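You operate a simulated robot arm through the tools that you are given. There is no shell and no other tool. Be economical: measure what you need, move in short steps, check, and stop when the job is done.

You are at the controls of a simulated two-armed robot. One attempt, no reset.

## Task
Pick up the sugar shaker with one hand, pass it to the other hand and put it on the shelf under the chip table. Take the blue cleaner bottle and put it on the ledge at the kitchen end. Fetch the green scouring pad and set it on top of the sleeve of flour tortillas. Take the yellow oil bottle from the top of the wall steel table and leave it on the free stretch of the wrapping board. Any order will do. Set down upright: sugar shaker, blue cleaner bottle, yellow oil bottle.

Only the result counts: the job must be done as asked and must still hold three seconds after the hand-in. Knocking over, shifting, dropping, spilling or breaking anything else fails it.

## Robot
Two 7-joint arms with two-finger parallel grippers on one trunk, on a base that drives. Base frame: it is fixed to the floor where the robot stands at the start and does not move with it; the origin is under the middle of the robot, x ahead of it, y to its left, z up. Lengths are in m, angles in degrees, forces in N, time in s.
The left shoulder is at the start at [0.05, 0.168, 1.132], the right one opposite. Places, roughly: blue cleaner bottle (7x7x20 cm) [-5.1, 0.5, 1]; free stretch of the wrapping board [-7.8, 0.6, 0.9]; green scouring pad (9x7x7 cm) [-5.4, -1.1, 0.8]; ledge at the kitchen end [-4.7, -1.1, 0.8]; shelf under the chip table [-2.4, -2.2, 0.2]; sleeve of flour tortillas (15x15x8 cm) [-5.3, -2.3, 1.2]; sugar shaker (7x7x10 cm) [0.5, 0, 0.9]; yellow oil bottle (7x7x20 cm) [-10, 2.2, 1]. Payload 1.57 kg a hand.
The TCP of each hand is the grasp point between the finger pads, 0.03 m short of the fingertips. In the tool frame z runs along the fingers and y along their closing line. Largest opening 0.08 m; finger width 0.017, thickness 0.012; the body of the gripper, 0.04 by 0.082 m, starts 0.08 m behind the TCP.
Orientation is that of the tool frame in the base frame, as a unit quaternion [w, x, y, z]. With the fingers straight down and closing along the base's y, the tool's x points along the base's -x, its y along +y and its z along -z.

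## Interface
- The arms move only by the tool arm_command. It takes "left_steps", "right_steps" or both (then of equal length, played together; a hand with none holds still); each is a list that holds one entry, the list of rows, each a list of 7 numbers: the shift along the tool's x, y, z in m, then the turn, a rotation vector about the tool's x, y, z in degrees, then the gripper command, from -1 (fully open) to 1 (shut), values between in proportion. In form: [[[dx, dy, dz, ax, ay, az, fingers], ...]]. A call has 1 to 20 rows; each row shifts and turns the commanded pose from where the row before left it, along the tool's axes as they then stand. A row lasts 0.2 s, in which the tool goes at most 0.05 m and 8.6 degrees; a call with a longer step from one row to the next is refused whole, and so is a gripper value outside its range. Where a pose cannot be reached the arm comes as near as it can. A force on the tool above 40 N (or 10 N above the force at the start of the call, whichever is more), or a blocked arm, ends the call early, and 0.2 s more pass. Each finger travels about 0.045 m/s and halts on what it meets, pressing with about 29 N; the grip force reading is that of the motor and also rises with nothing between the fingers. The clock runs only during rows and for 0.2 s after the last one: add rows that do not move to give the fingers time. It gives the time, the measured TCP pose, the force on the tool (base axes), the opening and the grip force at its end, in the units of the frame above (readings bear some noise), with the torque about the TCP (base axes, N m) and any sound that the robot's microphone picked up.
- Cameras (640 x 400 px; columns grow to the right, rows downward): "scene" is now at [0.1251, -0.001, 1.3481]; the picture's right is [-0.06, -1.00, 0.00], its down [-0.58, 0.04, -0.81] and it looks along [0.81, -0.05, -0.58] (base axes); focal length 250 px, centre (320, 200). "left" rides on the left gripper at [0.072, 0.007, -0.122] in its tool frame; the picture's right is [-0.09, 1.00, 0.00], its down [-0.84, -0.08, -0.54] and it looks along [-0.54, -0.05, 0.84] (tool axes); focal length 238 px, centre (320, 200). "right" rides on the right gripper at [0.072, -0.007, -0.122] in its tool frame; the picture's right is [0.09, 1.00, 0.00], its down [-0.84, 0.08, -0.54] and it looks along [-0.54, 0.05, 0.84] (tool axes); focal length 238 px, centre (320, 200). There is no depth. A picture from a camera that has moved, and an enlarged one, comes with that camera's place and axes in the base frame and with its lens. The place of the scene camera against the robot may be out by one fixed shift of up to 0.012 m in any direction.
- grab_frame(camera): a new picture of that camera. The clock stands still meanwhile.
- move_column(by): slides the trunk up (or, below 0, down) by that many m; the arms and the scene camera ride with it, the base frame stays. It gives what a move gives, with no picture.
- drive_base(legs): drives the robot by 1 to 6 legs, each [ahead, left, turn to the left] in m, m and degrees, along the robot's own axes; the way and the turn of a leg run together, so that a leg with both is an arc; at most 1.5 m and 180 degrees a leg. The arms and the cameras ride along, it lands a little off, and it stops where it bumps. It gives what a move gives.
- pan_tilt(pan, tilt): turns the head with the scene camera to pan (to the left, within 80 degrees either way) and tilt (down, from -29 to 69), counted from straight ahead of the robot. It gives what a move gives.
- close_up(camera, box): a new picture of the part [left, top, right, bottom] of that camera's present view, enlarged. The clock stands still meanwhile.
- sign_off(): hands the job in; it is judged then, once.

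Work in short steps. Places have to be worked out from the pictures, the camera data and where the tool is seen: move nearer, look again, correct. Check each grasp and each placing, and mend what went wrong. You have 165 turns and 130 pictures in all, those below and enlarged ones among them. Open the grippers and draw the arms clear of the work before you hand the job in, unless the task says otherwise; then end with one line.

The tools are called after "Emit:" by a JSON object that holds its "op" and its "data". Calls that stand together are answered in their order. arm_command: Moves the arms, as the interface text tells. Its arguments: {"type":"object","properties":{"left_steps":{"type":"array","items":{"type":"array","items":{"type":"array","items":{"type":"number"}}}},"right_steps":{"type":"array","items":{"type":"array","items":{"type":"array","items":{"type":"number"}}}}},"required":[]} The other tools are called the same way: move_column (by) slides the trunk up or down; drive_base (legs) drives the base; pan_tilt (pan, tilt) turns the head that bears the scene camera; grab_frame (camera) takes a picture; close_up (camera, box) takes an enlarged picture of a part of a camera's view; sign_off () hands the job in.

At the start:

```text
clock: 0.0
left_ee_pos: [0.4371, 0.1825, 1.1197]
left_tool_rot: [0.0, -0.001, 1.0, 0.0]
left_force: [-0.5, 0.0, -0.5]
left_torque: [0.02, -0.02, -0.01]
left_width: 0.0803
left_grasp_force: 0.1
right_ee_pos: [0.4392, -0.1796, 1.0836]
right_tool_rot: [0.0, 0.001, 1.0, 0.0]
right_force: [0.4, -0.6, -0.6]
right_torque: [0.0, 0.02, 0.0]
right_width: 0.0803
right_grasp_force: 0.0
trunk travel left (down, up): [-0.3, 0.143]
robot x, y, heading: [0.0015, 0.0002, -0.1]
head pan, tilt: [-3.6, 35.5]
```

scene: 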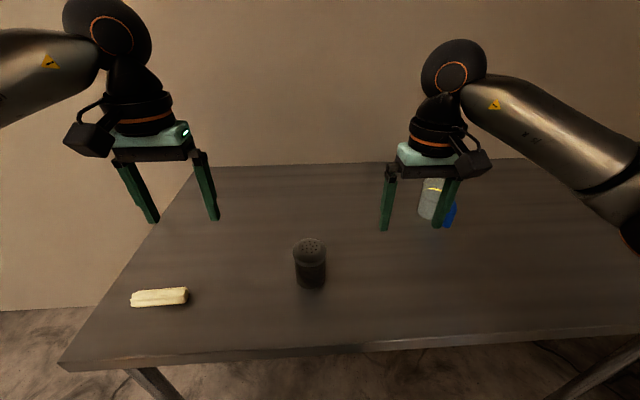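
right: 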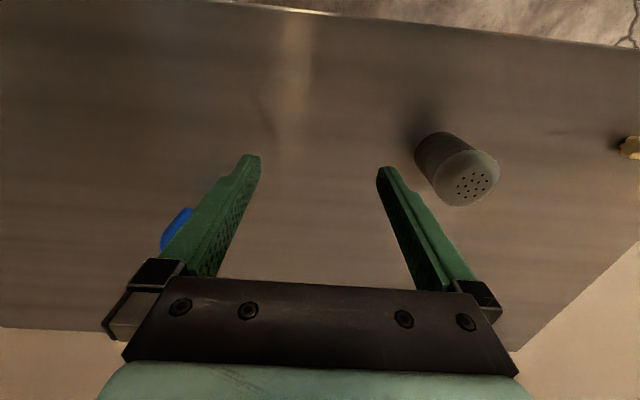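
left: 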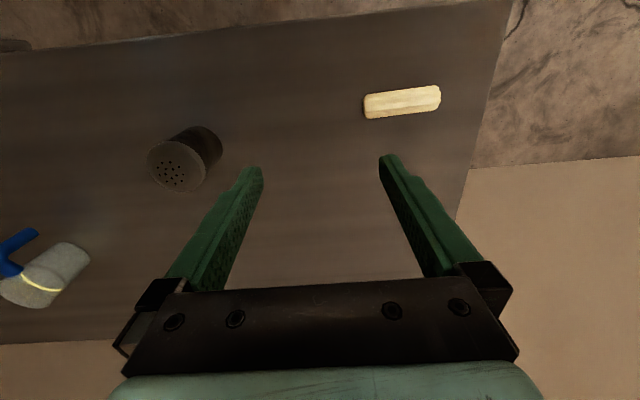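

The scene view puts the shaker near (0.53, 0.0) with its top at about 0.92. I'll move the right hand above it and look again.

Emit:
{"op": "arm_command", "data": {"right_steps": [[[-0.018, 0.036, 0.016, 0, 0, 0, -1], [-0.018, 0.036, 0.016, 0, 0, 0, -1], [-0.018, 0.036, 0.016, 0, 0, 0, -1], [-0.018, 0.036, 0.016, 0, 0, 0, -1], [-0.018, 0.036, 0.016, 0, 0, 0, -1], [0, 0, 0, 0, 0, 0, -1]]]}}

Emit:
{"op": "grab_frame", "data": {"camera": "right"}}

Emit:
{"op": "grab_frame", "data": {"camera": "scene"}}

```text
clock: 1.4
left_ee_pos: [0.4376, 0.1825, 1.1208]
left_tool_rot: [0.0, 0.0, 1.0, 0.0]
left_force: [-0.2, 0.4, 0.2]
left_torque: [0.0, -0.01, 0.01]
left_width: 0.0798
left_grasp_force: 0.0
right_ee_pos: [0.5298, 0.0017, 1.0022]
right_tool_rot: [0.0, 0.0, 1.0, 0.0]
right_force: [0.7, 0.3, 0.8]
right_torque: [0.02, 0.0, -0.02]
right_width: 0.0798
right_grasp_force: 0.0
trunk travel left (down, up): [-0.3, 0.143]
robot x, y, heading: [0.0, 0.0021, 0.2]
head pan, tilt: [-3.6, 35.5]
```

```text
126 pictures are left
camera right: at [0.4587, -0.0055, 1.1234], right [-0.09, 1.0, 0.0], down [0.84, 0.08, 0.54], along [0.54, 0.05, -0.84], focal length 238 px, centre (320, 200)
```

right: 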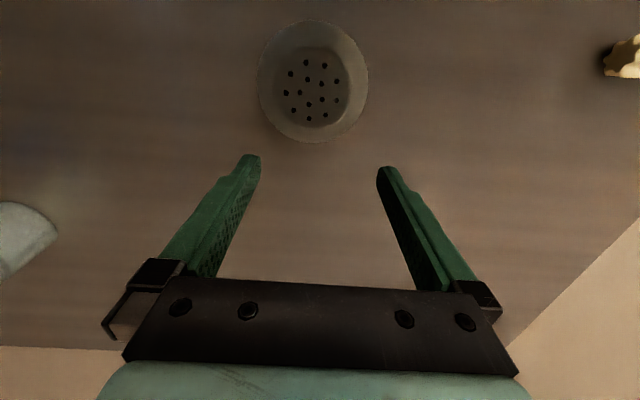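

```text
125 pictures are left
camera scene: at [0.1251, -0.0014, 1.3481], right [-0.06, -1.0, 0.0], down [-0.58, 0.04, -0.81], along [0.81, -0.05, -0.58], focal length 250 px, centre (320, 200)
```

scene: 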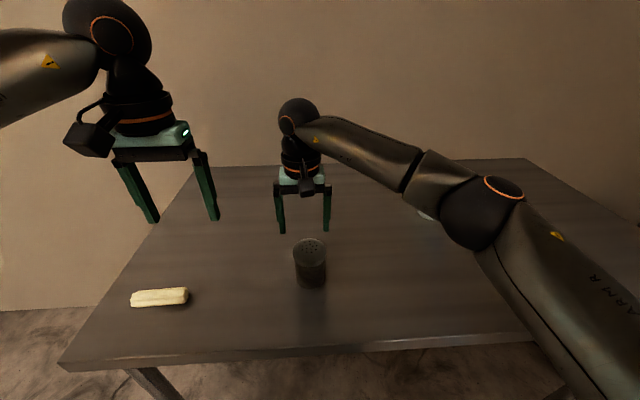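

Intersecting the two views, the shaker top comes out closer and higher than I first thought: x≈0.48, z≈0.96–0.98. I'll raise the hand, move it back and re-measure.

Emit:
{"op": "arm_command", "data": {"right_steps": [[[0, 0, -0.04, 0, 0, 0, -1], [0, 0, -0.04, 0, 0, 0, -1], [0.03, 0, 0, 0, 0, 0, -1], [0.03, -0.005, 0, 0, 0, 0, -1], [0, 0, 0, 0, 0, 0, -1]]]}}

Emit:
{"op": "grab_frame", "data": {"camera": "right"}}

Emit:
{"op": "grab_frame", "data": {"camera": "left"}}

```text
clock: 2.6
left_ee_pos: [0.438, 0.1828, 1.1199]
left_tool_rot: [0.0, -0.002, 1.0, 0.0]
left_force: [1.5, 0.0, 0.6]
left_torque: [-0.02, -0.03, -0.04]
left_width: 0.0798
left_grasp_force: 0.1
right_ee_pos: [0.4686, -0.0036, 1.0813]
right_tool_rot: [0.0, 0.001, 1.0, -0.001]
right_force: [0.8, 0.2, 0.8]
right_torque: [-0.02, 0.01, -0.05]
right_width: 0.0799
right_grasp_force: 0.1
trunk travel left (down, up): [-0.3, 0.143]
robot x, y, heading: [0.0023, -0.0053, -0.1]
head pan, tilt: [-3.6, 35.5]
```

```text
124 pictures are left
camera right: at [0.398, -0.0109, 1.2031], right [-0.09, 1.0, 0.0], down [0.84, 0.08, 0.54], along [0.54, 0.05, -0.84], focal length 238 px, centre (320, 200)
```

right: 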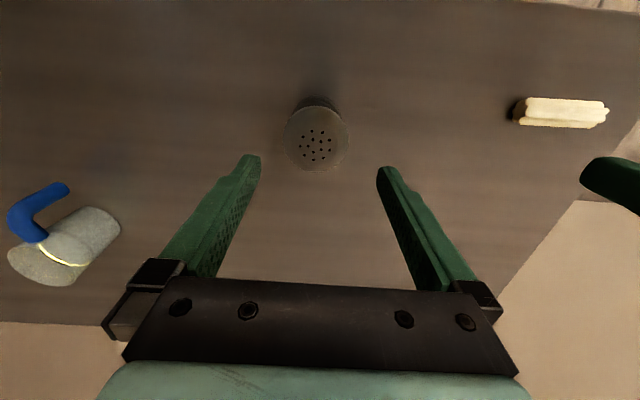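

```text
123 pictures are left
camera left: at [0.3657, 0.1888, 1.242], right [0.09, 1.0, 0.0], down [0.84, -0.08, 0.54], along [0.54, -0.05, -0.84], focal length 238 px, centre (320, 200)
```

left: 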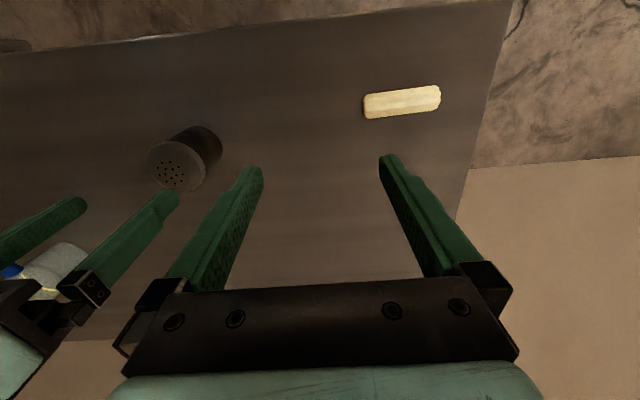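

Two-view triangulation gives a shaker top centre of about (0.476, -0.008, 0.973). I'll line up, drop to just above it and check.

Emit:
{"op": "arm_command", "data": {"right_steps": [[[-0.0075, -0.0045, 0.035, 0, 0, 0, -1], [0, 0, 0.035, 0, 0, 0, -1], [0, 0, 0, 0, 0, 0, -1]]]}}

Emit:
{"op": "grab_frame", "data": {"camera": "scene"}}

Emit:
{"op": "grab_frame", "data": {"camera": "right"}}

```text
clock: 3.4
left_ee_pos: [0.4365, 0.1835, 1.121]
left_tool_rot: [0.0, -0.001, 1.0, 0.0]
left_force: [0.2, -0.5, 0.4]
left_torque: [-0.01, -0.02, -0.01]
left_width: 0.0798
left_grasp_force: 0.2
right_ee_pos: [0.4775, -0.0062, 1.0109]
right_tool_rot: [0.0, 0.0, 1.0, 0.001]
right_force: [-0.1, 0.4, 0.2]
right_torque: [-0.03, -0.01, 0.01]
right_width: 0.08
right_grasp_force: 0.1
trunk travel left (down, up): [-0.3, 0.143]
robot x, y, heading: [0.0005, 0.0021, 0.2]
head pan, tilt: [-3.6, 35.5]
```

```text
122 pictures are left
camera scene: at [0.125, -0.001, 1.3481], right [-0.06, -1.0, 0.0], down [-0.58, 0.04, -0.81], along [0.81, -0.05, -0.58], focal length 250 px, centre (320, 200)
```

scene: 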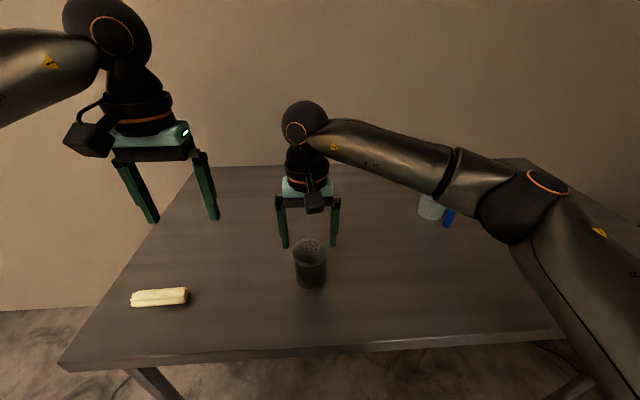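

```text
121 pictures are left
camera right: at [0.4064, -0.0145, 1.132], right [-0.09, 1.0, 0.0], down [0.84, 0.08, 0.54], along [0.54, 0.05, -0.84], focal length 238 px, centre (320, 200)
```

right: 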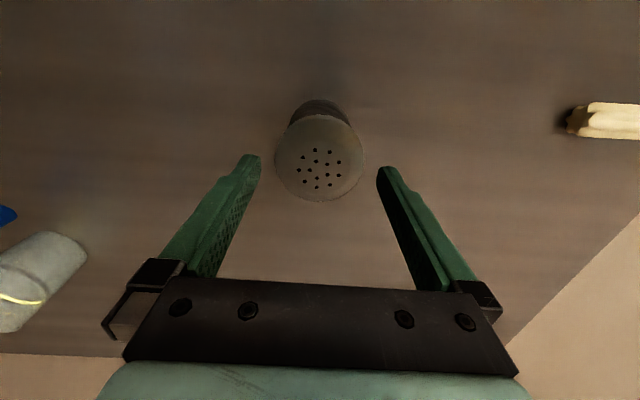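

The estimate holds at (0.473, -0.009, 0.973). I'll descend to z≈0.957 and close.

Emit:
{"op": "arm_command", "data": {"right_steps": [[[0.004, -0.003, 0.018, 0, 0, 0, -1], [0, 0, 0.018, 0, 0, 0, -1], [0, 0, 0.018, 0, 0, 0, -1], [0, 0, 0, 0, 0, 0, 0], [0, 0, 0, 0, 0, 0, 1], [0, 0, 0, 0, 0, 0, 1], [0, 0, 0, 0, 0, 0, 1]]]}}

Emit:
{"op": "grab_frame", "data": {"camera": "right"}}

```text
clock: 5.0
left_ee_pos: [0.4382, 0.1835, 1.1213]
left_tool_rot: [0.0, 0.0, 1.0, 0.0]
left_force: [0.6, -0.1, -0.8]
left_torque: [0.01, -0.04, -0.01]
left_width: 0.08
left_grasp_force: 0.0
right_ee_pos: [0.4717, -0.0109, 0.9586]
right_tool_rot: [0.0, 0.0, 1.0, 0.0]
right_force: [0.2, 0.1, 0.6]
right_torque: [-0.02, 0.04, -0.01]
right_width: 0.064
right_grasp_force: 29.0
trunk travel left (down, up): [-0.3, 0.143]
robot x, y, heading: [0.0025, 0.0018, 0.1]
head pan, tilt: [-3.6, 35.5]
```

```text
120 pictures are left
camera right: at [0.4015, -0.0178, 1.079], right [-0.09, 1.0, 0.0], down [0.84, 0.08, 0.54], along [0.54, 0.05, -0.84], focal length 238 px, centre (320, 200)
```

right: 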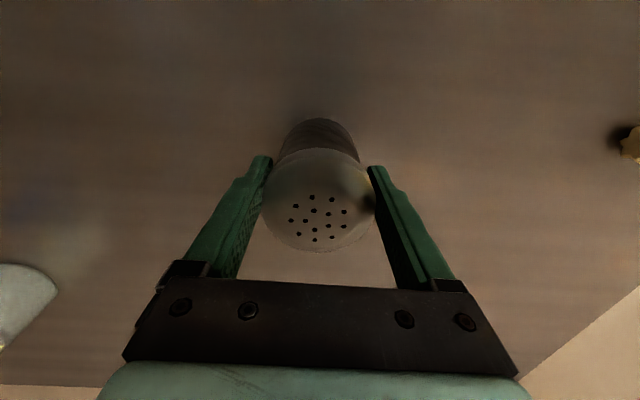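

The grip reads 0.064 m at 29 N. I'll lift the shaker with the right hand while the left turns 60° to the right and pitches 45° for the handover.

Emit:
{"op": "arm_command", "data": {"right_steps": [[[0, 0, -0.035, 0, 0, 0, 1], [0, 0, -0.035, 0, 0, 0, 1], [0, 0, -0.035, 0, 0, 0, 1], [0, 0, -0.035, 0, 0, 0, 1], [-0.015, 0, 0, 0, 0, 0, 1], [-0.015, 0, 0, 0, 0, 0, 1], [0, 0, 0, 0, 0, 0, 1], [0, 0, 0, 0, 0, 0, 1], [0, 0, 0, 0, 0, 0, 1], [0, 0, 0, 0, 0, 0, 1], [0, 0, 0, 0, 0, 0, 1], [0, 0, 0, 0, 0, 0, 1], [0, 0, 0, 0, 0, 0, 1]]], "left_steps": [[[0, 0, 0, 0, 0, 8.57, -1], [0, 0, 0, 0, 0, 8.57, -1], [0, 0, 0, 0, 0, 8.57, -1], [0, 0, 0, 0, 0, 8.57, -1], [0, 0, 0, 0, 0, 8.57, -1], [0, 0, 0, 0, 0, 8.57, -1], [0, 0, 0, 0, 0, 8.57, -1], [0, 0, 0, 0, -7.5, 0, -1], [0, 0, 0, 0, -7.5, 0, -1], [0, 0, 0, 0, -7.5, 0, -1], [0, 0, 0, 0, -7.5, 0, -1], [0, 0, 0, 0, -7.5, 0, -1], [0, 0, 0, 0, -7.5, 0, -1]]]}}

Emit:
{"op": "grab_frame", "data": {"camera": "scene"}}

Emit:
{"op": "grab_frame", "data": {"camera": "left"}}

```text
clock: 7.8
left_ee_pos: [0.4124, 0.1456, 1.1239]
left_tool_rot: [0.252, 0.478, 0.829, -0.146]
left_force: [0.3, 0.4, 0.2]
left_torque: [0.01, 0.02, -0.03]
left_width: 0.08
left_grasp_force: 0.0
left hand out of reach, approached as far as the arm can: row 7, 11, 12, 13
right_ee_pos: [0.5025, -0.0101, 1.0992]
right_tool_rot: [0.0, -0.001, 1.0, 0.0]
right_force: [-0.5, 0.4, -1.7]
right_torque: [0.0, 0.03, -0.01]
right_width: 0.0639
right_grasp_force: 29.2
trunk travel left (down, up): [-0.3, 0.143]
robot x, y, heading: [-0.0032, -0.001, -0.0]
head pan, tilt: [-3.6, 35.5]
```

```text
119 pictures are left
camera scene: at [0.1252, -0.0011, 1.3481], right [-0.06, -1.0, 0.0], down [-0.58, 0.04, -0.81], along [0.81, -0.05, -0.58], focal length 250 px, centre (320, 200)
```

scene: 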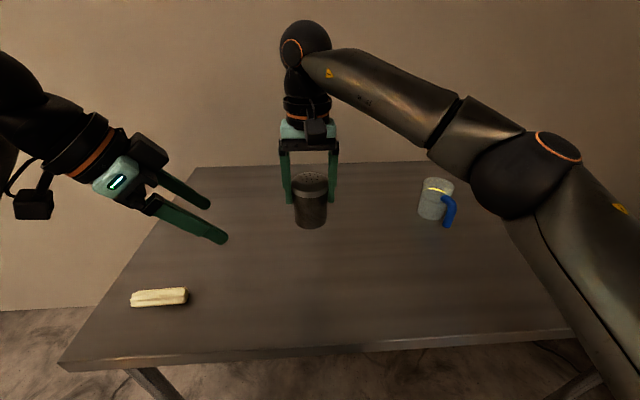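

```text
118 pictures are left
camera left: at [0.3548, 0.2582, 1.1855], right [0.9, 0.43, 0.05], down [0.13, -0.38, 0.92], along [0.42, -0.82, -0.4], focal length 238 px, centre (320, 200)
```

left: 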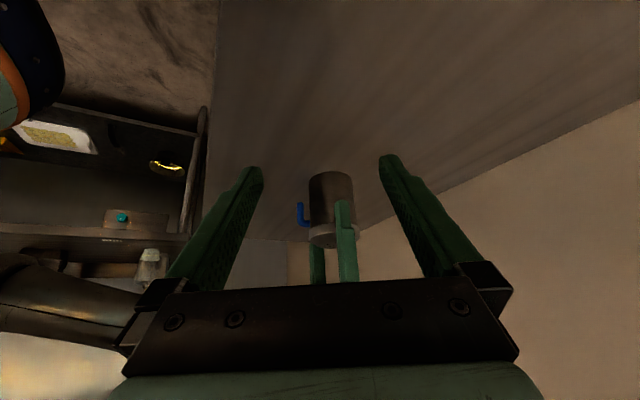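

The left arm ran out of reach and stopped at 34° pitch because it was too close in. I'll move it outward and see whether the pitch recovers.

Emit:
{"op": "arm_command", "data": {"left_steps": [[[-0.018, 0.026, 0, 0, 0, 0, -1], [-0.018, 0.026, 0, 0, 0, 0, -1], [0, 0, 0, 0, 0, 0, -1]]]}}

```text
clock: 8.6
left_ee_pos: [0.4122, 0.1449, 1.1244]
left_tool_rot: [0.251, 0.478, 0.829, -0.145]
left_force: [-0.6, -0.3, 0.4]
left_torque: [-0.01, -0.02, -0.01]
left_width: 0.0799
left_grasp_force: 0.2
left hand out of reach, approached as far as the arm can: row 1, 2
right_ee_pos: [0.5013, -0.0109, 1.0987]
right_tool_rot: [0.001, -0.001, 1.0, 0.0]
right_force: [0.3, 0.7, -2.5]
right_torque: [0.02, 0.06, -0.02]
right_width: 0.064
right_grasp_force: 29.0
trunk travel left (down, up): [-0.3, 0.143]
robot x, y, heading: [0.0007, 0.0061, 0.3]
head pan, tilt: [-3.6, 35.5]
```

The arm is likely on a wrist limit from the yaw. I'll undo about 24° of it.

Emit:
{"op": "arm_command", "data": {"left_steps": [[[0, 0, 0, -4.46, 0, -6.65, -1], [0, 0, 0, -4.46, 0, -6.65, -1], [0, 0, 0, -4.46, 0, -6.65, -1], [0, 0, 0, 0, 0, 0, -1]]]}}

```text
clock: 9.6
left_ee_pos: [0.4141, 0.1453, 1.1241]
left_tool_rot: [0.277, 0.293, 0.911, -0.089]
left_force: [-0.4, 0.1, 0.3]
left_torque: [0.04, -0.01, 0.0]
left_width: 0.0798
left_grasp_force: 0.1
right_ee_pos: [0.5025, -0.0101, 1.1003]
right_tool_rot: [0.0, 0.0, 1.0, 0.0]
right_force: [0.2, 0.1, -1.7]
right_torque: [0.01, 0.04, -0.02]
right_width: 0.0641
right_grasp_force: 29.1
trunk travel left (down, up): [-0.3, 0.143]
robot x, y, heading: [0.0007, -0.0017, -0.3]
head pan, tilt: [-3.6, 35.5]
```

Commands rebase on the attained pose, and yaw is free again. I'll turn the right hand +45° so its fingers and camera line up clear of the left hand's line, and bring the left toward the pre-grasp point.

Emit:
{"op": "arm_command", "data": {"right_steps": [[[0, 0, 0, 0, 0, -7.5, 1], [0, 0, 0, 0, 0, -7.5, 1], [0, 0, 0, 0, 0, -7.5, 1], [0, 0, 0, 0, 0, -7.5, 1], [0, 0, 0, 0, 0, -7.5, 1], [0, 0, 0, 0, 0, -7.5, 1], [0, 0, 0, 0, 0, 0, 1], [0, 0, 0, 0, 0, 0, 1]]], "left_steps": [[[0, 0, 0, 0, 0, 0, -1], [0, 0, 0, 0, 0, 0, -1], [0, 0, 0, 0, 0, 0, -1], [-0.0178, -0.0152, 0.0083, 0, 0, 0, -1], [-0.0178, -0.0152, 0.0083, 0, 0, 0, -1], [-0.0178, -0.0152, 0.0083, 0, 0, 0, -1], [-0.0178, -0.0152, 0.0083, 0, 0, 0, -1], [0, 0, 0, 0, 0, 0, -1]]]}}

Emit:
{"op": "grab_frame", "data": {"camera": "scene"}}

```text
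clock: 11.4
left_ee_pos: [0.443, 0.0479, 1.1374]
left_tool_rot: [0.276, 0.295, 0.911, -0.089]
left_force: [-0.2, -0.1, 0.0]
left_torque: [0.01, 0.02, 0.01]
left_width: 0.08
left_grasp_force: 0.0
right_ee_pos: [0.5036, -0.0107, 1.1001]
right_tool_rot: [0.0, -0.382, 0.924, -0.001]
right_force: [0.2, -0.3, -2.7]
right_torque: [0.01, 0.01, -0.02]
right_width: 0.0636
right_grasp_force: 28.5
trunk travel left (down, up): [-0.3, 0.143]
robot x, y, heading: [-0.0013, -0.001, -0.1]
head pan, tilt: [-3.6, 35.5]
```

```text
117 pictures are left
camera scene: at [0.1253, -0.0009, 1.3481], right [-0.06, -1.0, 0.0], down [-0.58, 0.04, -0.81], along [0.81, -0.05, -0.58], focal length 250 px, centre (320, 200)
```

scene: 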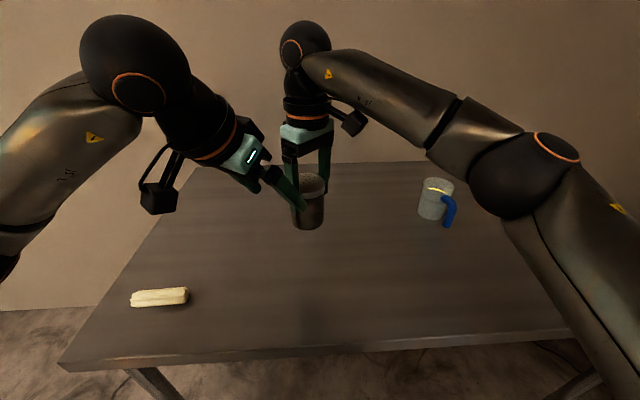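

Translation is good. Next I'll turn the left hand to heading -45° and 45° pitch.

Emit:
{"op": "arm_command", "data": {"left_steps": [[[0, 0, 0, 2.6, 0, 3.9, -1], [0, 0, 0, 2.6, 0, 3.9, -1], [0, 0, 0, 0, -5.7, 0, -1], [0, 0, 0, 0, -5.7, 0, -1], [0, 0, 0, 0, 0, 0, -1]]]}}

Emit:
{"op": "grab_frame", "data": {"camera": "left"}}

Emit:
{"op": "grab_frame", "data": {"camera": "scene"}}

```text
clock: 12.6
left_ee_pos: [0.4414, 0.0491, 1.1347]
left_tool_rot: [0.355, 0.355, 0.852, -0.148]
left_force: [0.6, 0.7, -0.1]
left_torque: [0.03, -0.02, -0.02]
left_width: 0.08
left_grasp_force: 0.0
right_ee_pos: [0.5028, -0.0106, 1.0983]
right_tool_rot: [0.0, -0.383, 0.924, 0.0]
right_force: [-0.1, -0.1, -1.4]
right_torque: [-0.02, 0.05, -0.02]
right_width: 0.0638
right_grasp_force: 29.1
trunk travel left (down, up): [-0.3, 0.143]
robot x, y, heading: [-0.0011, -0.0019, 0.0]
head pan, tilt: [-3.6, 35.5]
```

```text
116 pictures are left
camera left: at [0.3503, 0.1503, 1.1705], right [0.75, 0.65, 0.07], down [0.09, -0.2, 0.98], along [0.65, -0.73, -0.21], focal length 238 px, centre (320, 200)
```

left: 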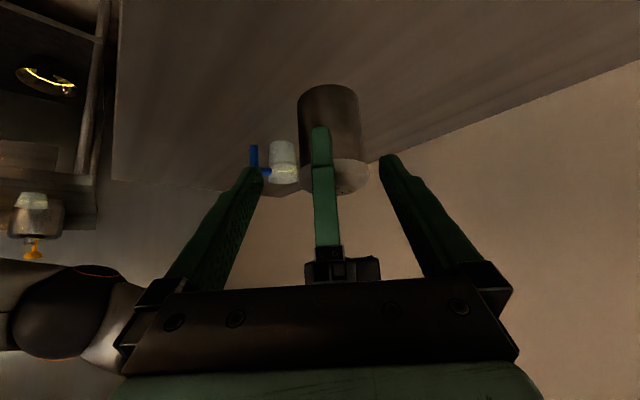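

```text
115 pictures are left
camera scene: at [0.1253, -0.0011, 1.3481], right [-0.06, -1.0, 0.0], down [-0.58, 0.04, -0.81], along [0.81, -0.05, -0.58], focal length 250 px, centre (320, 200)
```

scene: 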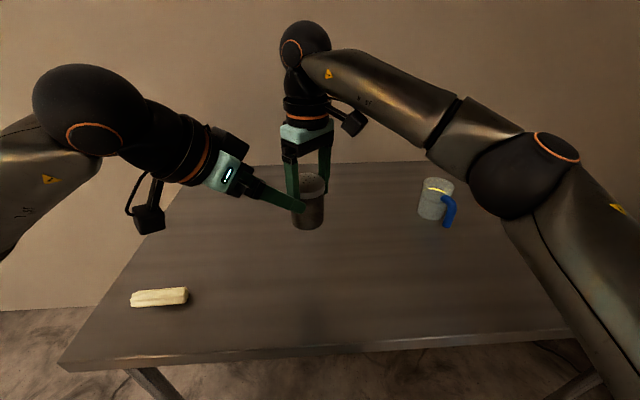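

The left fingers straddle the shaker centrally: lateral error is about 1 mm and the axis is about 0.121 m ahead. I'll advance 0.108 m along the tool.

Emit:
{"op": "arm_command", "data": {"left_steps": [[[0, 0, 0.027, 0, 0, 0, -1], [0, 0, 0.027, 0, 0, 0, -1], [0, 0, 0.027, 0, 0, 0, -1], [0, 0, 0.027, 0, 0, 0, -1], [0, 0, 0, 0, 0, 0, -1]]]}}

Emit:
{"op": "grab_frame", "data": {"camera": "left"}}

Emit:
{"op": "close_up", "data": {"camera": "scene", "box": [200, 80, 400, 260]}}

```text
clock: 13.7
left_ee_pos: [0.4947, -0.0043, 1.0657]
left_tool_rot: [0.359, 0.356, 0.85, -0.149]
left_force: [-2.3, 2.9, -0.8]
left_torque: [-0.27, -0.27, -0.02]
left_width: 0.0799
left_grasp_force: 0.1
right_ee_pos: [0.5086, -0.0176, 1.0959]
right_tool_rot: [-0.002, -0.373, 0.928, -0.006]
right_force: [3.5, -3.4, -1.4]
right_torque: [0.17, 0.19, 0.06]
right_width: 0.0641
right_grasp_force: 28.8
trunk travel left (down, up): [-0.3, 0.143]
robot x, y, heading: [0.0019, -0.0008, -0.3]
head pan, tilt: [-3.6, 35.5]
stopped in row 5 (right hand): the force on the tool passed its limit (the readings are from after the stop); the commanded pose is now the measured one
```

```text
114 pictures are left
camera left: at [0.404, 0.0968, 1.0995], right [0.75, 0.65, 0.07], down [0.08, -0.2, 0.98], along [0.65, -0.73, -0.2], focal length 238 px, centre (320, 200)
```

left: 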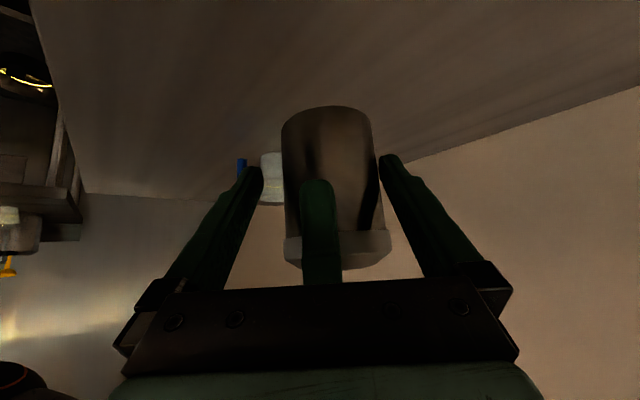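

```text
2.22 times, centred on (300, 170) of scene
camera zoom: at [0.1251, -0.001, 1.3481], right [-0.06, -1.0, 0.0], down [-0.58, 0.04, -0.81], along [0.81, -0.05, -0.58], focal length 556 px, centre (364, 267)
```

zoom: 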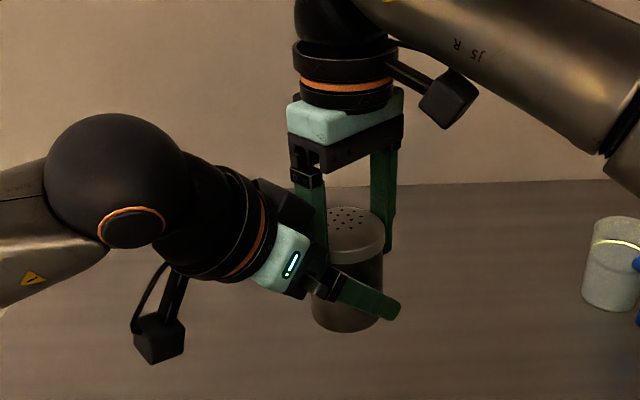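

The left palm touched the right hand's finger, with the right displaced only 7 mm. I'll back out and flatten the left hand to about 32° below horizontal, which gives more palm clearance.

Emit:
{"op": "arm_command", "data": {"left_steps": [[[0, 0, -0.027, 0, 0, 0, -1], [0, 0, -0.027, 0, 0, 0, -1], [0, 0, -0.027, 0, 0, 0, -1], [0, 0, -0.027, 0, 0, 0, -1], [0, 0, 0, 0, -6.5, 0, -1], [0, 0, 0, 0, -6.5, 0, -1], [0, 0, 0, 0, 0, 0, -1]]]}}

```text
clock: 15.3
left_ee_pos: [0.4411, 0.0503, 1.1424]
left_tool_rot: [0.454, 0.336, 0.803, -0.189]
left_force: [0.6, 0.6, -0.9]
left_torque: [-0.03, 0.01, -0.01]
left_width: 0.0799
left_grasp_force: 0.1
right_ee_pos: [0.5076, -0.0171, 1.0971]
right_tool_rot: [-0.002, -0.375, 0.927, -0.005]
right_force: [0.2, -0.3, -2.8]
right_torque: [-0.01, 0.01, -0.01]
right_width: 0.0638
right_grasp_force: 29.1
trunk travel left (down, up): [-0.3, 0.143]
robot x, y, heading: [0.0028, 0.0032, -0.1]
head pan, tilt: [-3.6, 35.5]
```

Pitch is now 31°. I'll drop 0.029 along tool x and then advance 0.116 along tool z.

Emit:
{"op": "arm_command", "data": {"left_steps": [[[0.0147, 0, 0, 0, 0, 0, -1], [0.0147, 0, 0, 0, 0, 0, -1], [0, 0, 0.029, 0, 0, 0, -1], [0, 0, 0.029, 0, 0, 0, -1], [0, 0, 0.029, 0, 0, 0, -1], [0, 0, 0.017, 0, 0, 0, -1], [0, 0, 0.012, 0, 0, 0, -1], [0, 0, 0, 0, 0, 0, -1]]]}}

Emit:
{"op": "close_up", "data": {"camera": "scene", "box": [200, 80, 400, 260]}}

Emit:
{"op": "grab_frame", "data": {"camera": "left"}}

```text
clock: 17.1
left_ee_pos: [0.5012, -0.0099, 1.0559]
left_tool_rot: [0.453, 0.336, 0.804, -0.188]
left_force: [1.9, 2.2, 0.0]
left_torque: [0.0, 0.01, 0.03]
left_width: 0.0799
left_grasp_force: 0.1
right_ee_pos: [0.5078, -0.0185, 1.0958]
right_tool_rot: [-0.002, -0.375, 0.927, -0.004]
right_force: [-1.5, -1.7, -2.2]
right_torque: [-0.08, 0.08, -0.01]
right_width: 0.0641
right_grasp_force: 28.6
trunk travel left (down, up): [-0.3, 0.143]
robot x, y, heading: [0.0027, -0.0001, 0.2]
head pan, tilt: [-3.6, 35.5]
```

```text
2.22 times, centred on (300, 170) of scene
camera zoom: at [0.1253, -0.001, 1.3481], right [-0.06, -1.0, 0.0], down [-0.58, 0.04, -0.81], along [0.81, -0.05, -0.58], focal length 556 px, centre (364, 267)
```

zoom: 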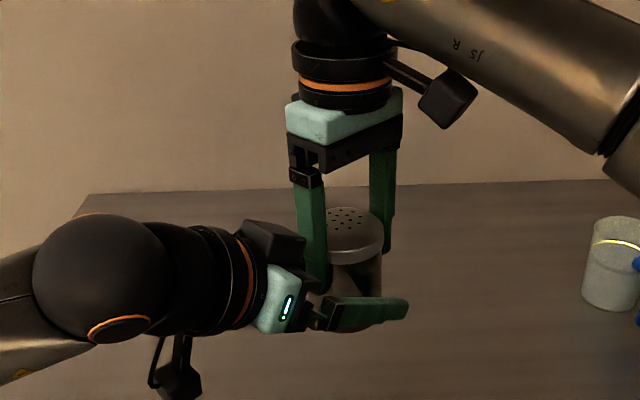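

```text
111 pictures are left
camera left: at [0.4061, 0.0941, 1.0575], right [0.74, 0.67, 0.08], down [-0.08, -0.03, 1.0], along [0.67, -0.74, 0.03], focal length 238 px, centre (320, 200)
```

left: 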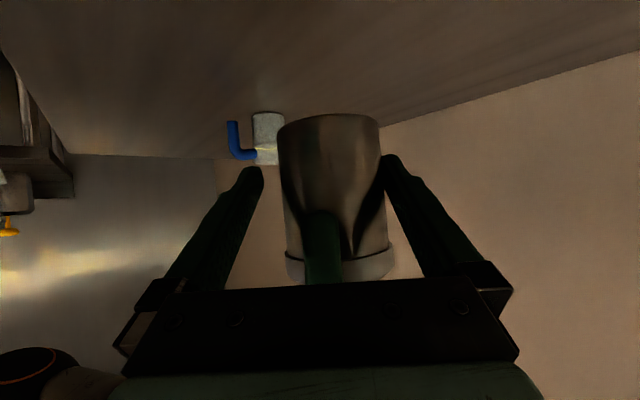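

A light side touch (~3 N) shows the shaker sits about 6 mm toward the left hand's +y finger. I'll shift 5 mm that way and close the left gripper.

Emit:
{"op": "arm_command", "data": {"left_steps": [[[0, 0.005, 0, 0, 0, 0, -1], [0, 0, 0, 0, 0, 0, 0], [0, 0, 0, 0, 0, 0, 1], [0, 0, 0, 0, 0, 0, 1], [0, 0, 0, 0, 0, 0, 1]]]}}

Emit:
{"op": "grab_frame", "data": {"camera": "left"}}

```text
clock: 18.3
left_ee_pos: [0.5052, -0.0054, 1.0562]
left_tool_rot: [0.454, 0.334, 0.804, -0.188]
left_force: [11.5, 5.3, 0.3]
left_torque: [-0.38, 0.35, -0.05]
left_width: 0.0644
left_grasp_force: 28.6
right_ee_pos: [0.5083, -0.0182, 1.0954]
right_tool_rot: [-0.002, -0.376, 0.927, -0.005]
right_force: [-11.0, -5.1, -0.3]
right_torque: [0.22, 0.09, 0.19]
right_width: 0.0637
right_grasp_force: 28.6
trunk travel left (down, up): [-0.3, 0.143]
robot x, y, heading: [0.0021, 0.0033, 0.0]
head pan, tilt: [-3.6, 35.5]
```

```text
110 pictures are left
camera left: at [0.4102, 0.0987, 1.0574], right [0.74, 0.67, 0.08], down [-0.08, -0.04, 1.0], along [0.67, -0.74, 0.03], focal length 238 px, centre (320, 200)
```

left: 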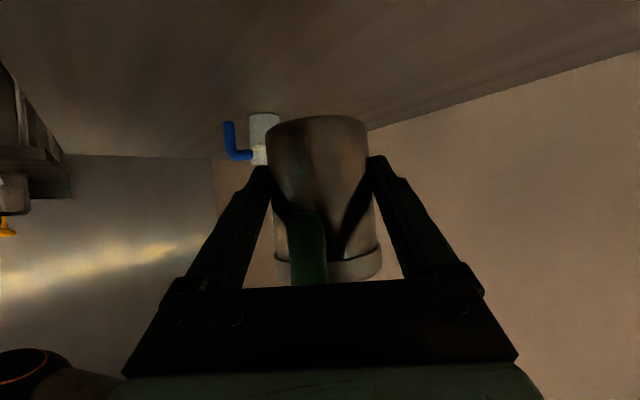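

Left grip is 0.0644 m at 29 N. I'll ease off the side stress by 3 mm, open the right slightly, and draw it straight up.

Emit:
{"op": "arm_command", "data": {"left_steps": [[[0, -0.003, 0, 0, 0, 0, 1], [0, 0, 0, 0, 0, 0, 1], [0, 0, 0, 0, 0, 0, 1], [0, 0, 0, 0, 0, 0, 1], [0, 0, 0, 0, 0, 0, 1], [0, 0, 0, 0, 0, 0, 1], [0, 0, 0, 0, 0, 0, 1]]], "right_steps": [[[0, 0, 0, 0, 0, 0, 1], [0, 0, 0, 0, 0, 0, -0.78], [0, 0, 0, 0, 0, 0, -0.78], [0, 0, -0.03, 0, 0, 0, -0.78], [0, 0, -0.03, 0, 0, 0, -0.78], [0, 0, -0.04, 0, 0, 0, -0.78], [0, 0, 0, 0, 0, 0, -1]]]}}

Emit:
{"op": "grab_frame", "data": {"camera": "left"}}

Emit:
{"op": "grab_frame", "data": {"camera": "scene"}}

```text
clock: 19.9
left_ee_pos: [0.5033, -0.0081, 1.0568]
left_tool_rot: [0.453, 0.336, 0.804, -0.189]
left_force: [0.3, -0.3, -0.2]
left_torque: [0.02, 0.04, 0.0]
left_width: 0.0643
left_grasp_force: 29.1
right_ee_pos: [0.4831, -0.0188, 1.1852]
right_tool_rot: [-0.001, -0.374, 0.927, -0.005]
right_force: [-0.4, 0.4, 0.0]
right_torque: [0.01, 0.0, -0.01]
right_width: 0.0798
right_grasp_force: 0.1
right hand out of reach, approached as far as the arm can: row 5, 6
trunk travel left (down, up): [-0.3, 0.143]
robot x, y, heading: [-0.0, -0.0012, -0.1]
head pan, tilt: [-3.6, 35.5]
```

```text
109 pictures are left
camera left: at [0.4073, 0.097, 1.0575], right [0.74, 0.67, 0.08], down [-0.08, -0.03, 1.0], along [0.67, -0.74, 0.03], focal length 238 px, centre (320, 200)
```

left: 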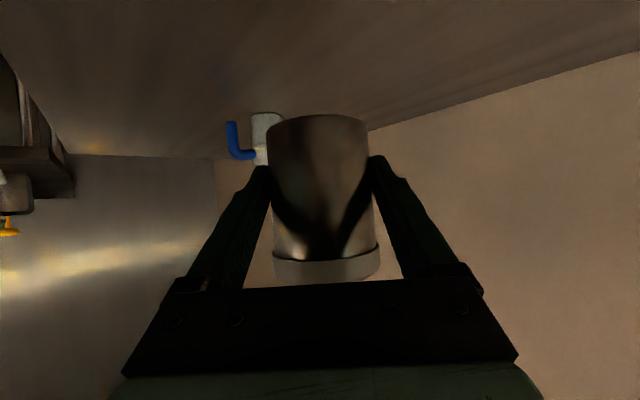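

```text
108 pictures are left
camera scene: at [0.1255, -0.001, 1.348], right [-0.06, -1.0, 0.0], down [-0.58, 0.04, -0.81], along [0.81, -0.05, -0.58], focal length 250 px, centre (320, 200)
```

scene: 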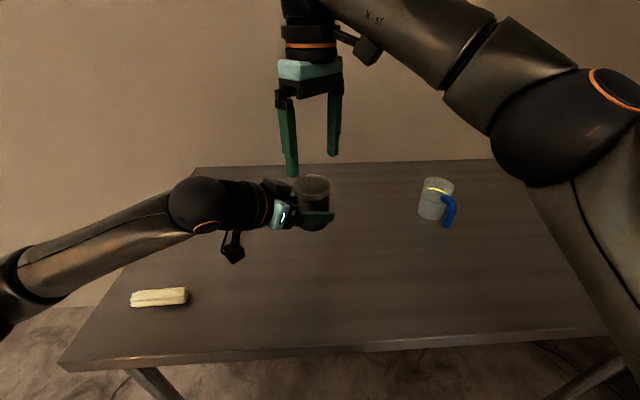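

The handover worked and the shaker is firm in the left hand. I'll swing the right hand aside and look around before driving.

Emit:
{"op": "arm_command", "data": {"right_steps": [[[0.0295, -0.0305, 0, 0, 0, 5, -1], [0.0322, -0.0278, 0, 0, 0, 8, -1], [0.036, -0.022, 0, 0, 0, 8, -1], [0.04, -0.017, 0, 0, 0, 8, -1], [0, 0, 0, 0, 0, 8, -1], [0, 0, 0, 0, 0, 8, -1]]]}}

Emit:
{"op": "pan_tilt", "data": {"pan": 80, "tilt": 10}}

Emit:
{"op": "grab_frame", "data": {"camera": "scene"}}

Emit:
{"op": "pan_tilt", "data": {"pan": -80, "tilt": 10}}

Emit:
{"op": "grab_frame", "data": {"camera": "scene"}}

```text
clock: 21.3
left_ee_pos: [0.5014, -0.0086, 1.0562]
left_tool_rot: [0.454, 0.336, 0.804, -0.188]
left_force: [0.8, -0.8, -0.3]
left_torque: [0.02, 0.03, 0.01]
left_width: 0.0638
left_grasp_force: 28.8
right_ee_pos: [0.4251, -0.1732, 1.1876]
right_tool_rot: [0.001, 0.009, 1.0, -0.006]
right_force: [-1.1, 0.4, -0.4]
right_torque: [-0.03, -0.01, -0.01]
right_width: 0.0798
right_grasp_force: 0.2
trunk travel left (down, up): [-0.3, 0.143]
robot x, y, heading: [-0.0003, 0.0004, -0.2]
head pan, tilt: [-3.6, 35.5]
```

```text
clock: 22.9
left_ee_pos: [0.5021, -0.0075, 1.0567]
left_tool_rot: [0.454, 0.335, 0.804, -0.187]
left_force: [0.0, 0.0, -0.3]
left_torque: [0.02, 0.0, 0.0]
left_width: 0.064
left_grasp_force: 28.8
right_ee_pos: [0.4264, -0.1725, 1.1859]
right_tool_rot: [0.0, 0.007, 1.0, -0.005]
right_force: [-0.3, 0.1, 1.3]
right_torque: [0.01, 0.03, -0.02]
right_width: 0.0801
right_grasp_force: 0.0
trunk travel left (down, up): [-0.3, 0.143]
robot x, y, heading: [0.001, 0.0004, 0.1]
head pan, tilt: [80.0, 10.0]
```

```text
107 pictures are left
camera scene: at [0.0539, 0.0961, 1.389], right [0.98, -0.17, 0.0], down [-0.03, -0.17, -0.98], along [0.17, 0.97, -0.17], focal length 250 px, centre (320, 200)
```

scene: 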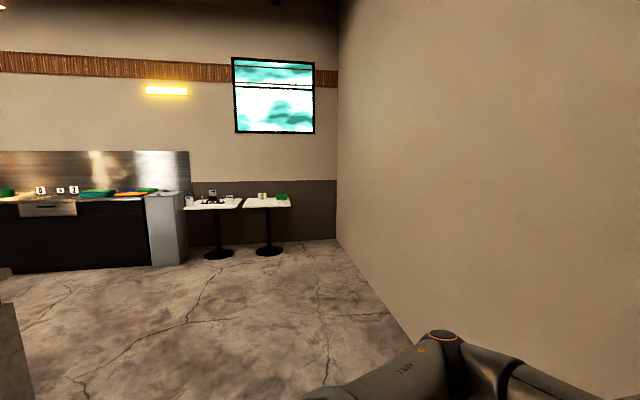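

```text
clock: 25.3
left_ee_pos: [0.502, -0.008, 1.0553]
left_tool_rot: [0.454, 0.335, 0.804, -0.187]
left_force: [0.2, -0.4, 0.6]
left_torque: [0.02, 0.0, -0.02]
left_width: 0.0637
left_grasp_force: 28.7
right_ee_pos: [0.4256, -0.174, 1.1866]
right_tool_rot: [0.0, 0.008, 1.0, -0.005]
right_force: [0.2, -0.4, -0.6]
right_torque: [0.02, 0.0, -0.02]
right_width: 0.0801
right_grasp_force: 0.0
trunk travel left (down, up): [-0.3, 0.143]
robot x, y, heading: [-0.0011, -0.0004, -0.3]
head pan, tilt: [-80.0, 10.0]
```

```text
106 pictures are left
camera scene: at [0.0539, -0.087, 1.389], right [-0.98, -0.17, 0.0], down [-0.03, 0.17, -0.98], along [0.17, -0.97, -0.17], focal length 250 px, centre (320, 200)
```

scene: 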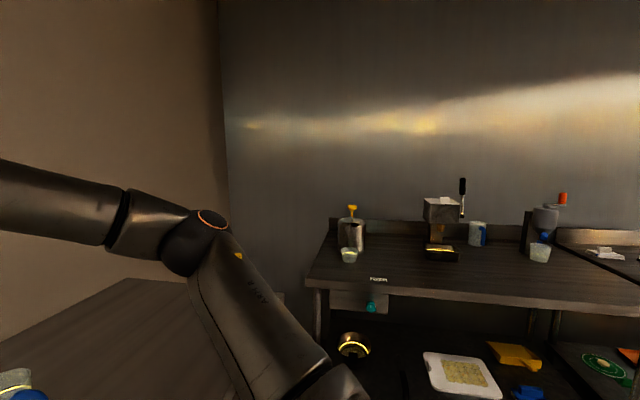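

The right side is clear to about y=-1 and the table edge is close in front. I'll back off a little, turn right 90°, and look toward the kitchen.

Emit:
{"op": "drive_base", "data": {"legs": [[-0.2, 0, 0], [0, 0, -90]]}}

Emit:
{"op": "pan_tilt", "data": {"pan": -70, "tilt": 15}}

Emit:
{"op": "grab_frame", "data": {"camera": "scene"}}

Emit:
{"op": "pan_tilt", "data": {"pan": -10, "tilt": 20}}

Emit:
{"op": "grab_frame", "data": {"camera": "scene"}}

```text
clock: 30.7
left_ee_pos: [-0.1908, -0.5023, 1.0563]
left_tool_rot: [0.195, 0.801, 0.343, -0.45]
left_force: [-0.1, 0.6, -0.1]
left_torque: [0.01, -0.04, -0.03]
left_width: 0.064
left_grasp_force: 28.8
right_ee_pos: [-0.3579, -0.4309, 1.186]
right_tool_rot: [-0.003, 0.702, 0.712, -0.004]
right_force: [0.3, -0.1, 0.1]
right_torque: [-0.04, 0.01, -0.01]
right_width: 0.0799
right_grasp_force: 0.0
trunk travel left (down, up): [-0.3, 0.143]
robot x, y, heading: [-0.1966, 0.0035, -88.3]
head pan, tilt: [-80.0, 10.0]
```

```text
clock: 31.4
left_ee_pos: [-0.1912, -0.5022, 1.0567]
left_tool_rot: [0.195, 0.801, 0.343, -0.451]
left_force: [-0.7, 0.0, -0.2]
left_torque: [-0.03, -0.04, -0.01]
left_width: 0.0639
left_grasp_force: 29.1
right_ee_pos: [-0.3591, -0.4318, 1.1853]
right_tool_rot: [-0.003, 0.703, 0.712, -0.005]
right_force: [-0.1, -0.2, 0.3]
right_torque: [-0.01, -0.02, 0.01]
right_width: 0.0797
right_grasp_force: 0.0
trunk travel left (down, up): [-0.3, 0.143]
robot x, y, heading: [-0.1995, 0.0036, -88.3]
head pan, tilt: [-70.0, 15.0]
```

```text
105 pictures are left
camera scene: at [-0.2867, -0.0703, 1.3809], right [-0.37, 0.93, 0.0], down [0.24, 0.1, -0.97], along [-0.9, -0.36, -0.26], focal length 250 px, centre (320, 200)
```

scene: 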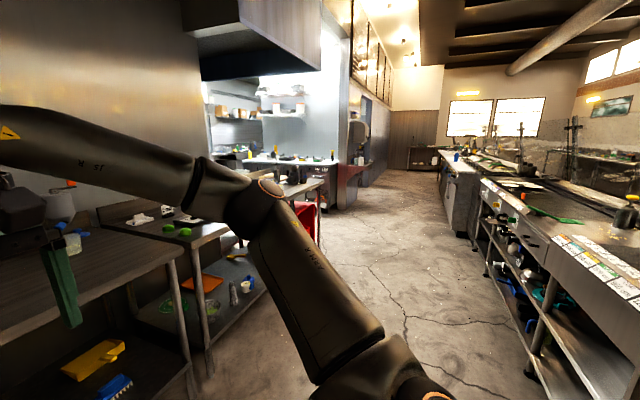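

```text
clock: 32.7
left_ee_pos: [-0.191, -0.5024, 1.0555]
left_tool_rot: [0.194, 0.801, 0.342, -0.451]
left_force: [-0.7, 0.1, -0.4]
left_torque: [-0.01, -0.04, -0.02]
left_width: 0.0637
left_grasp_force: 29.2
right_ee_pos: [-0.3588, -0.4307, 1.1869]
right_tool_rot: [-0.002, 0.703, 0.711, -0.004]
right_force: [-0.7, -0.2, -0.8]
right_torque: [0.02, -0.02, -0.04]
right_width: 0.0802
right_grasp_force: 0.1
trunk travel left (down, up): [-0.3, 0.143]
robot x, y, heading: [-0.1979, 0.0034, -88.3]
head pan, tilt: [-10.0, 20.0]
```

```text
104 pictures are left
camera scene: at [-0.2134, -0.128, 1.3727], right [-0.99, 0.14, 0.0], down [0.05, 0.34, -0.94], along [-0.14, -0.93, -0.34], focal length 250 px, centre (320, 200)
```

scene: 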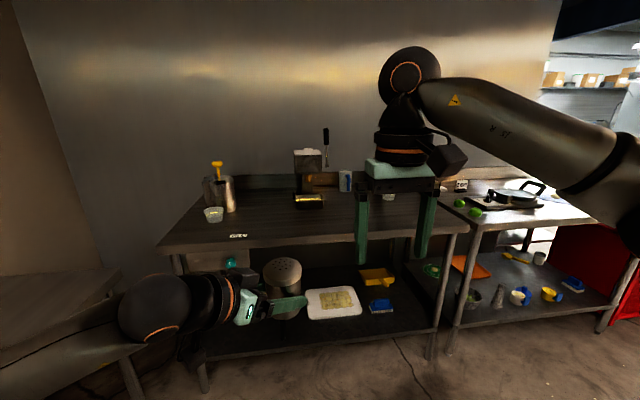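

There is a corridor along -x between the south tables (edge y≈-1.1) and a counter at y≈0.5. I'll keep facing the tables and strafe right toward x≈-1.5 so the arms don't sweep.

Emit:
{"op": "drive_base", "data": {"legs": [[0.1, 0, -1.7], [0, -1.3, 0]]}}

Emit:
{"op": "pan_tilt", "data": {"pan": -45, "tilt": 25}}

Emit:
{"op": "grab_frame", "data": {"camera": "scene"}}

```text
clock: 39.9
left_ee_pos: [-1.4965, -0.6006, 1.0561]
left_tool_rot: [0.187, 0.806, 0.33, -0.454]
left_force: [-0.2, -0.5, -0.2]
left_torque: [0.01, -0.02, 0.01]
left_width: 0.0633
left_grasp_force: 29.3
right_ee_pos: [-1.6625, -0.5252, 1.1867]
right_tool_rot: [-0.003, 0.714, 0.7, -0.005]
right_force: [-0.3, -0.3, 0.7]
right_torque: [-0.01, 0.0, 0.0]
right_width: 0.0801
right_grasp_force: 0.1
trunk travel left (down, up): [-0.3, 0.143]
robot x, y, heading: [-1.4919, -0.1014, -89.8]
head pan, tilt: [-10.0, 20.0]
```

```text
clock: 41.0
left_ee_pos: [-1.4969, -0.6029, 1.0562]
left_tool_rot: [0.187, 0.806, 0.331, -0.454]
left_force: [0.1, -0.3, 0.3]
left_torque: [0.01, -0.04, -0.03]
left_width: 0.0635
left_grasp_force: 29.0
right_ee_pos: [-1.6623, -0.5249, 1.1876]
right_tool_rot: [-0.003, 0.714, 0.7, -0.004]
right_force: [0.1, -0.4, 0.0]
right_torque: [0.03, 0.01, 0.01]
right_width: 0.0798
right_grasp_force: 0.1
trunk travel left (down, up): [-0.3, 0.143]
robot x, y, heading: [-1.4874, -0.1028, -90.0]
head pan, tilt: [-45.0, 25.0]
```

```text
103 pictures are left
camera scene: at [-1.5561, -0.2001, 1.3646], right [-0.71, 0.71, 0.0], down [0.3, 0.3, -0.91], along [-0.64, -0.64, -0.42], focal length 250 px, centre (320, 200)
```

scene: 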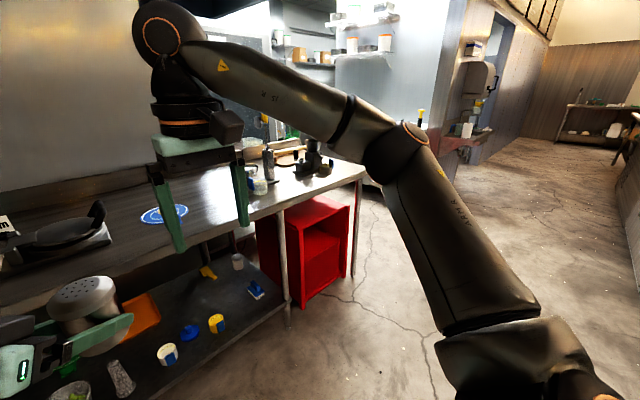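

The second table ends near x=-2.2, and a third with a red crate under it follows. I'll strafe on to about x=-2.5 and look straight at that area.

Emit:
{"op": "drive_base", "data": {"legs": [[0, -1.0, 0]]}}

Emit:
{"op": "pan_tilt", "data": {"pan": 0, "tilt": 25}}

Emit:
{"op": "grab_frame", "data": {"camera": "scene"}}

```text
clock: 46.2
left_ee_pos: [-2.5095, -0.5919, 1.0562]
left_tool_rot: [0.184, 0.808, 0.324, -0.456]
left_force: [-0.3, -0.1, 0.2]
left_torque: [0.01, 0.0, 0.01]
left_width: 0.0636
left_grasp_force: 28.7
right_ee_pos: [-2.6732, -0.5103, 1.1867]
right_tool_rot: [-0.003, 0.72, 0.694, -0.004]
right_force: [0.0, 0.4, -1.3]
right_torque: [0.01, -0.01, 0.01]
right_width: 0.0801
right_grasp_force: 0.0
trunk travel left (down, up): [-0.3, 0.143]
robot x, y, heading: [-2.4952, -0.0887, -91.2]
head pan, tilt: [-45.0, 25.0]
```

```text
clock: 47.3
left_ee_pos: [-2.509, -0.5912, 1.0561]
left_tool_rot: [0.183, 0.809, 0.323, -0.456]
left_force: [0.3, 0.7, -0.5]
left_torque: [0.04, 0.0, 0.01]
left_width: 0.0631
left_grasp_force: 28.9
right_ee_pos: [-2.6742, -0.5115, 1.1871]
right_tool_rot: [-0.003, 0.72, 0.694, -0.005]
right_force: [0.7, 0.3, -1.1]
right_torque: [-0.02, -0.01, -0.02]
right_width: 0.08
right_grasp_force: 0.1
trunk travel left (down, up): [-0.3, 0.143]
robot x, y, heading: [-2.4937, -0.0899, -91.1]
head pan, tilt: [0.0, 25.0]
```

```text
102 pictures are left
camera scene: at [-2.498, -0.2168, 1.3646], right [-1.0, 0.02, 0.0], down [0.01, 0.42, -0.91], along [-0.02, -0.91, -0.42], focal length 250 px, centre (320, 200)
```

scene: 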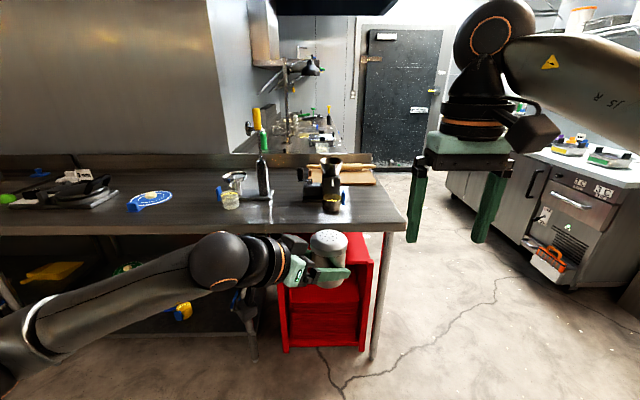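

The table ends at x≈-2.85, and behind it a steel counter with a lamp runs back along -y, which is likely the chip table. I'll go round into that aisle and look left.

Emit:
{"op": "drive_base", "data": {"legs": [[0, -0.95, 1.1], [0.8, 0, 0]]}}

Emit:
{"op": "pan_tilt", "data": {"pan": 45, "tilt": 30}}

Emit:
{"op": "grab_frame", "data": {"camera": "scene"}}

```text
clock: 56.2
left_ee_pos: [-3.4849, -1.3718, 1.0556]
left_tool_rot: [0.186, 0.807, 0.329, -0.453]
left_force: [-0.2, -0.3, 0.7]
left_torque: [0.01, 0.01, 0.0]
left_width: 0.0631
left_grasp_force: 29.1
right_ee_pos: [-3.6495, -1.2953, 1.1867]
right_tool_rot: [-0.003, 0.714, 0.7, -0.003]
right_force: [0.8, 0.5, 0.0]
right_torque: [0.01, 0.0, -0.01]
right_width: 0.0799
right_grasp_force: 0.0
trunk travel left (down, up): [-0.3, 0.143]
robot x, y, heading: [-3.4766, -0.8663, -90.2]
head pan, tilt: [0.0, 25.0]
```

```text
clock: 57.4
left_ee_pos: [-3.4852, -1.372, 1.0573]
left_tool_rot: [0.186, 0.807, 0.329, -0.454]
left_force: [0.2, -0.2, 0.1]
left_torque: [0.05, -0.02, 0.02]
left_width: 0.063
left_grasp_force: 28.8
right_ee_pos: [-3.6499, -1.2961, 1.185]
right_tool_rot: [-0.003, 0.713, 0.701, -0.004]
right_force: [-0.3, 0.6, -1.0]
right_torque: [0.02, 0.02, 0.03]
right_width: 0.0798
right_grasp_force: 0.1
trunk travel left (down, up): [-0.3, 0.143]
robot x, y, heading: [-3.4744, -0.8654, -90.3]
head pan, tilt: [45.0, 30.0]
```

```text
101 pictures are left
camera scene: at [-3.4146, -0.9702, 1.3567], right [-0.71, -0.7, 0.0], down [-0.35, 0.35, -0.87], along [0.61, -0.61, -0.5], focal length 250 px, centre (320, 200)
```

scene: 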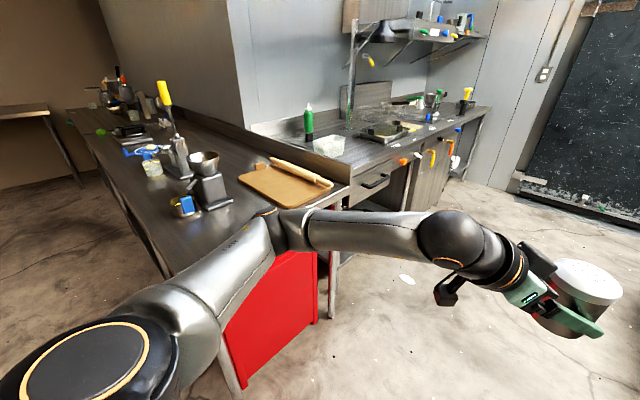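

The counter behind faces -x. I'll move up alongside it and look lower.

Emit:
{"op": "drive_base", "data": {"legs": [[1.2, 0, 0]]}}

Emit:
{"op": "pan_tilt", "data": {"pan": 75, "tilt": 35}}

Emit:
{"op": "grab_frame", "data": {"camera": "scene"}}

```text
clock: 63.4
left_ee_pos: [-3.5047, -2.567, 1.0562]
left_tool_rot: [0.183, 0.809, 0.324, -0.455]
left_force: [-0.4, -0.6, -0.9]
left_torque: [0.03, -0.09, 0.01]
left_width: 0.063
left_grasp_force: 28.8
right_ee_pos: [-3.6687, -2.4887, 1.1865]
right_tool_rot: [-0.004, 0.719, 0.695, -0.004]
right_force: [0.1, 0.0, -0.1]
right_torque: [0.01, 0.0, 0.0]
right_width: 0.0799
right_grasp_force: 0.1
trunk travel left (down, up): [-0.3, 0.143]
robot x, y, heading: [-3.4906, -2.0674, -91.0]
head pan, tilt: [45.0, 30.0]
```

```text
clock: 64.4
left_ee_pos: [-3.5035, -2.5672, 1.056]
left_tool_rot: [0.184, 0.808, 0.324, -0.456]
left_force: [-0.5, 0.0, 0.0]
left_torque: [0.0, -0.06, 0.0]
left_width: 0.0631
left_grasp_force: 28.7
right_ee_pos: [-3.6701, -2.4885, 1.1855]
right_tool_rot: [-0.003, 0.719, 0.695, -0.004]
right_force: [0.8, 0.0, 0.3]
right_torque: [0.02, 0.04, 0.0]
right_width: 0.08
right_grasp_force: 0.1
trunk travel left (down, up): [-0.3, 0.143]
robot x, y, heading: [-3.4893, -2.0638, -91.1]
head pan, tilt: [75.0, 35.0]
```

```text
100 pictures are left
camera scene: at [-3.4069, -2.1256, 1.3489], right [-0.28, -0.96, 0.0], down [-0.55, 0.16, -0.82], along [0.79, -0.23, -0.57], focal length 250 px, centre (320, 200)
```

scene: 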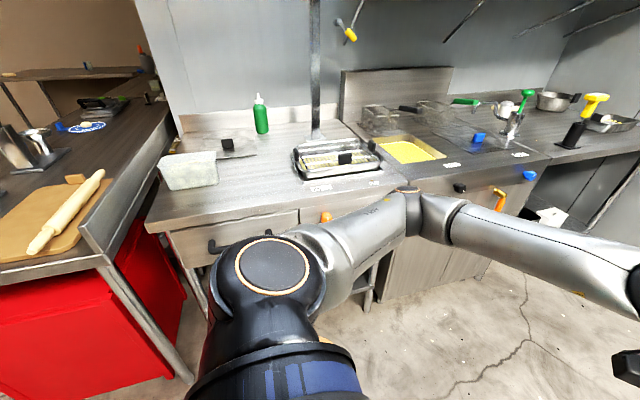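

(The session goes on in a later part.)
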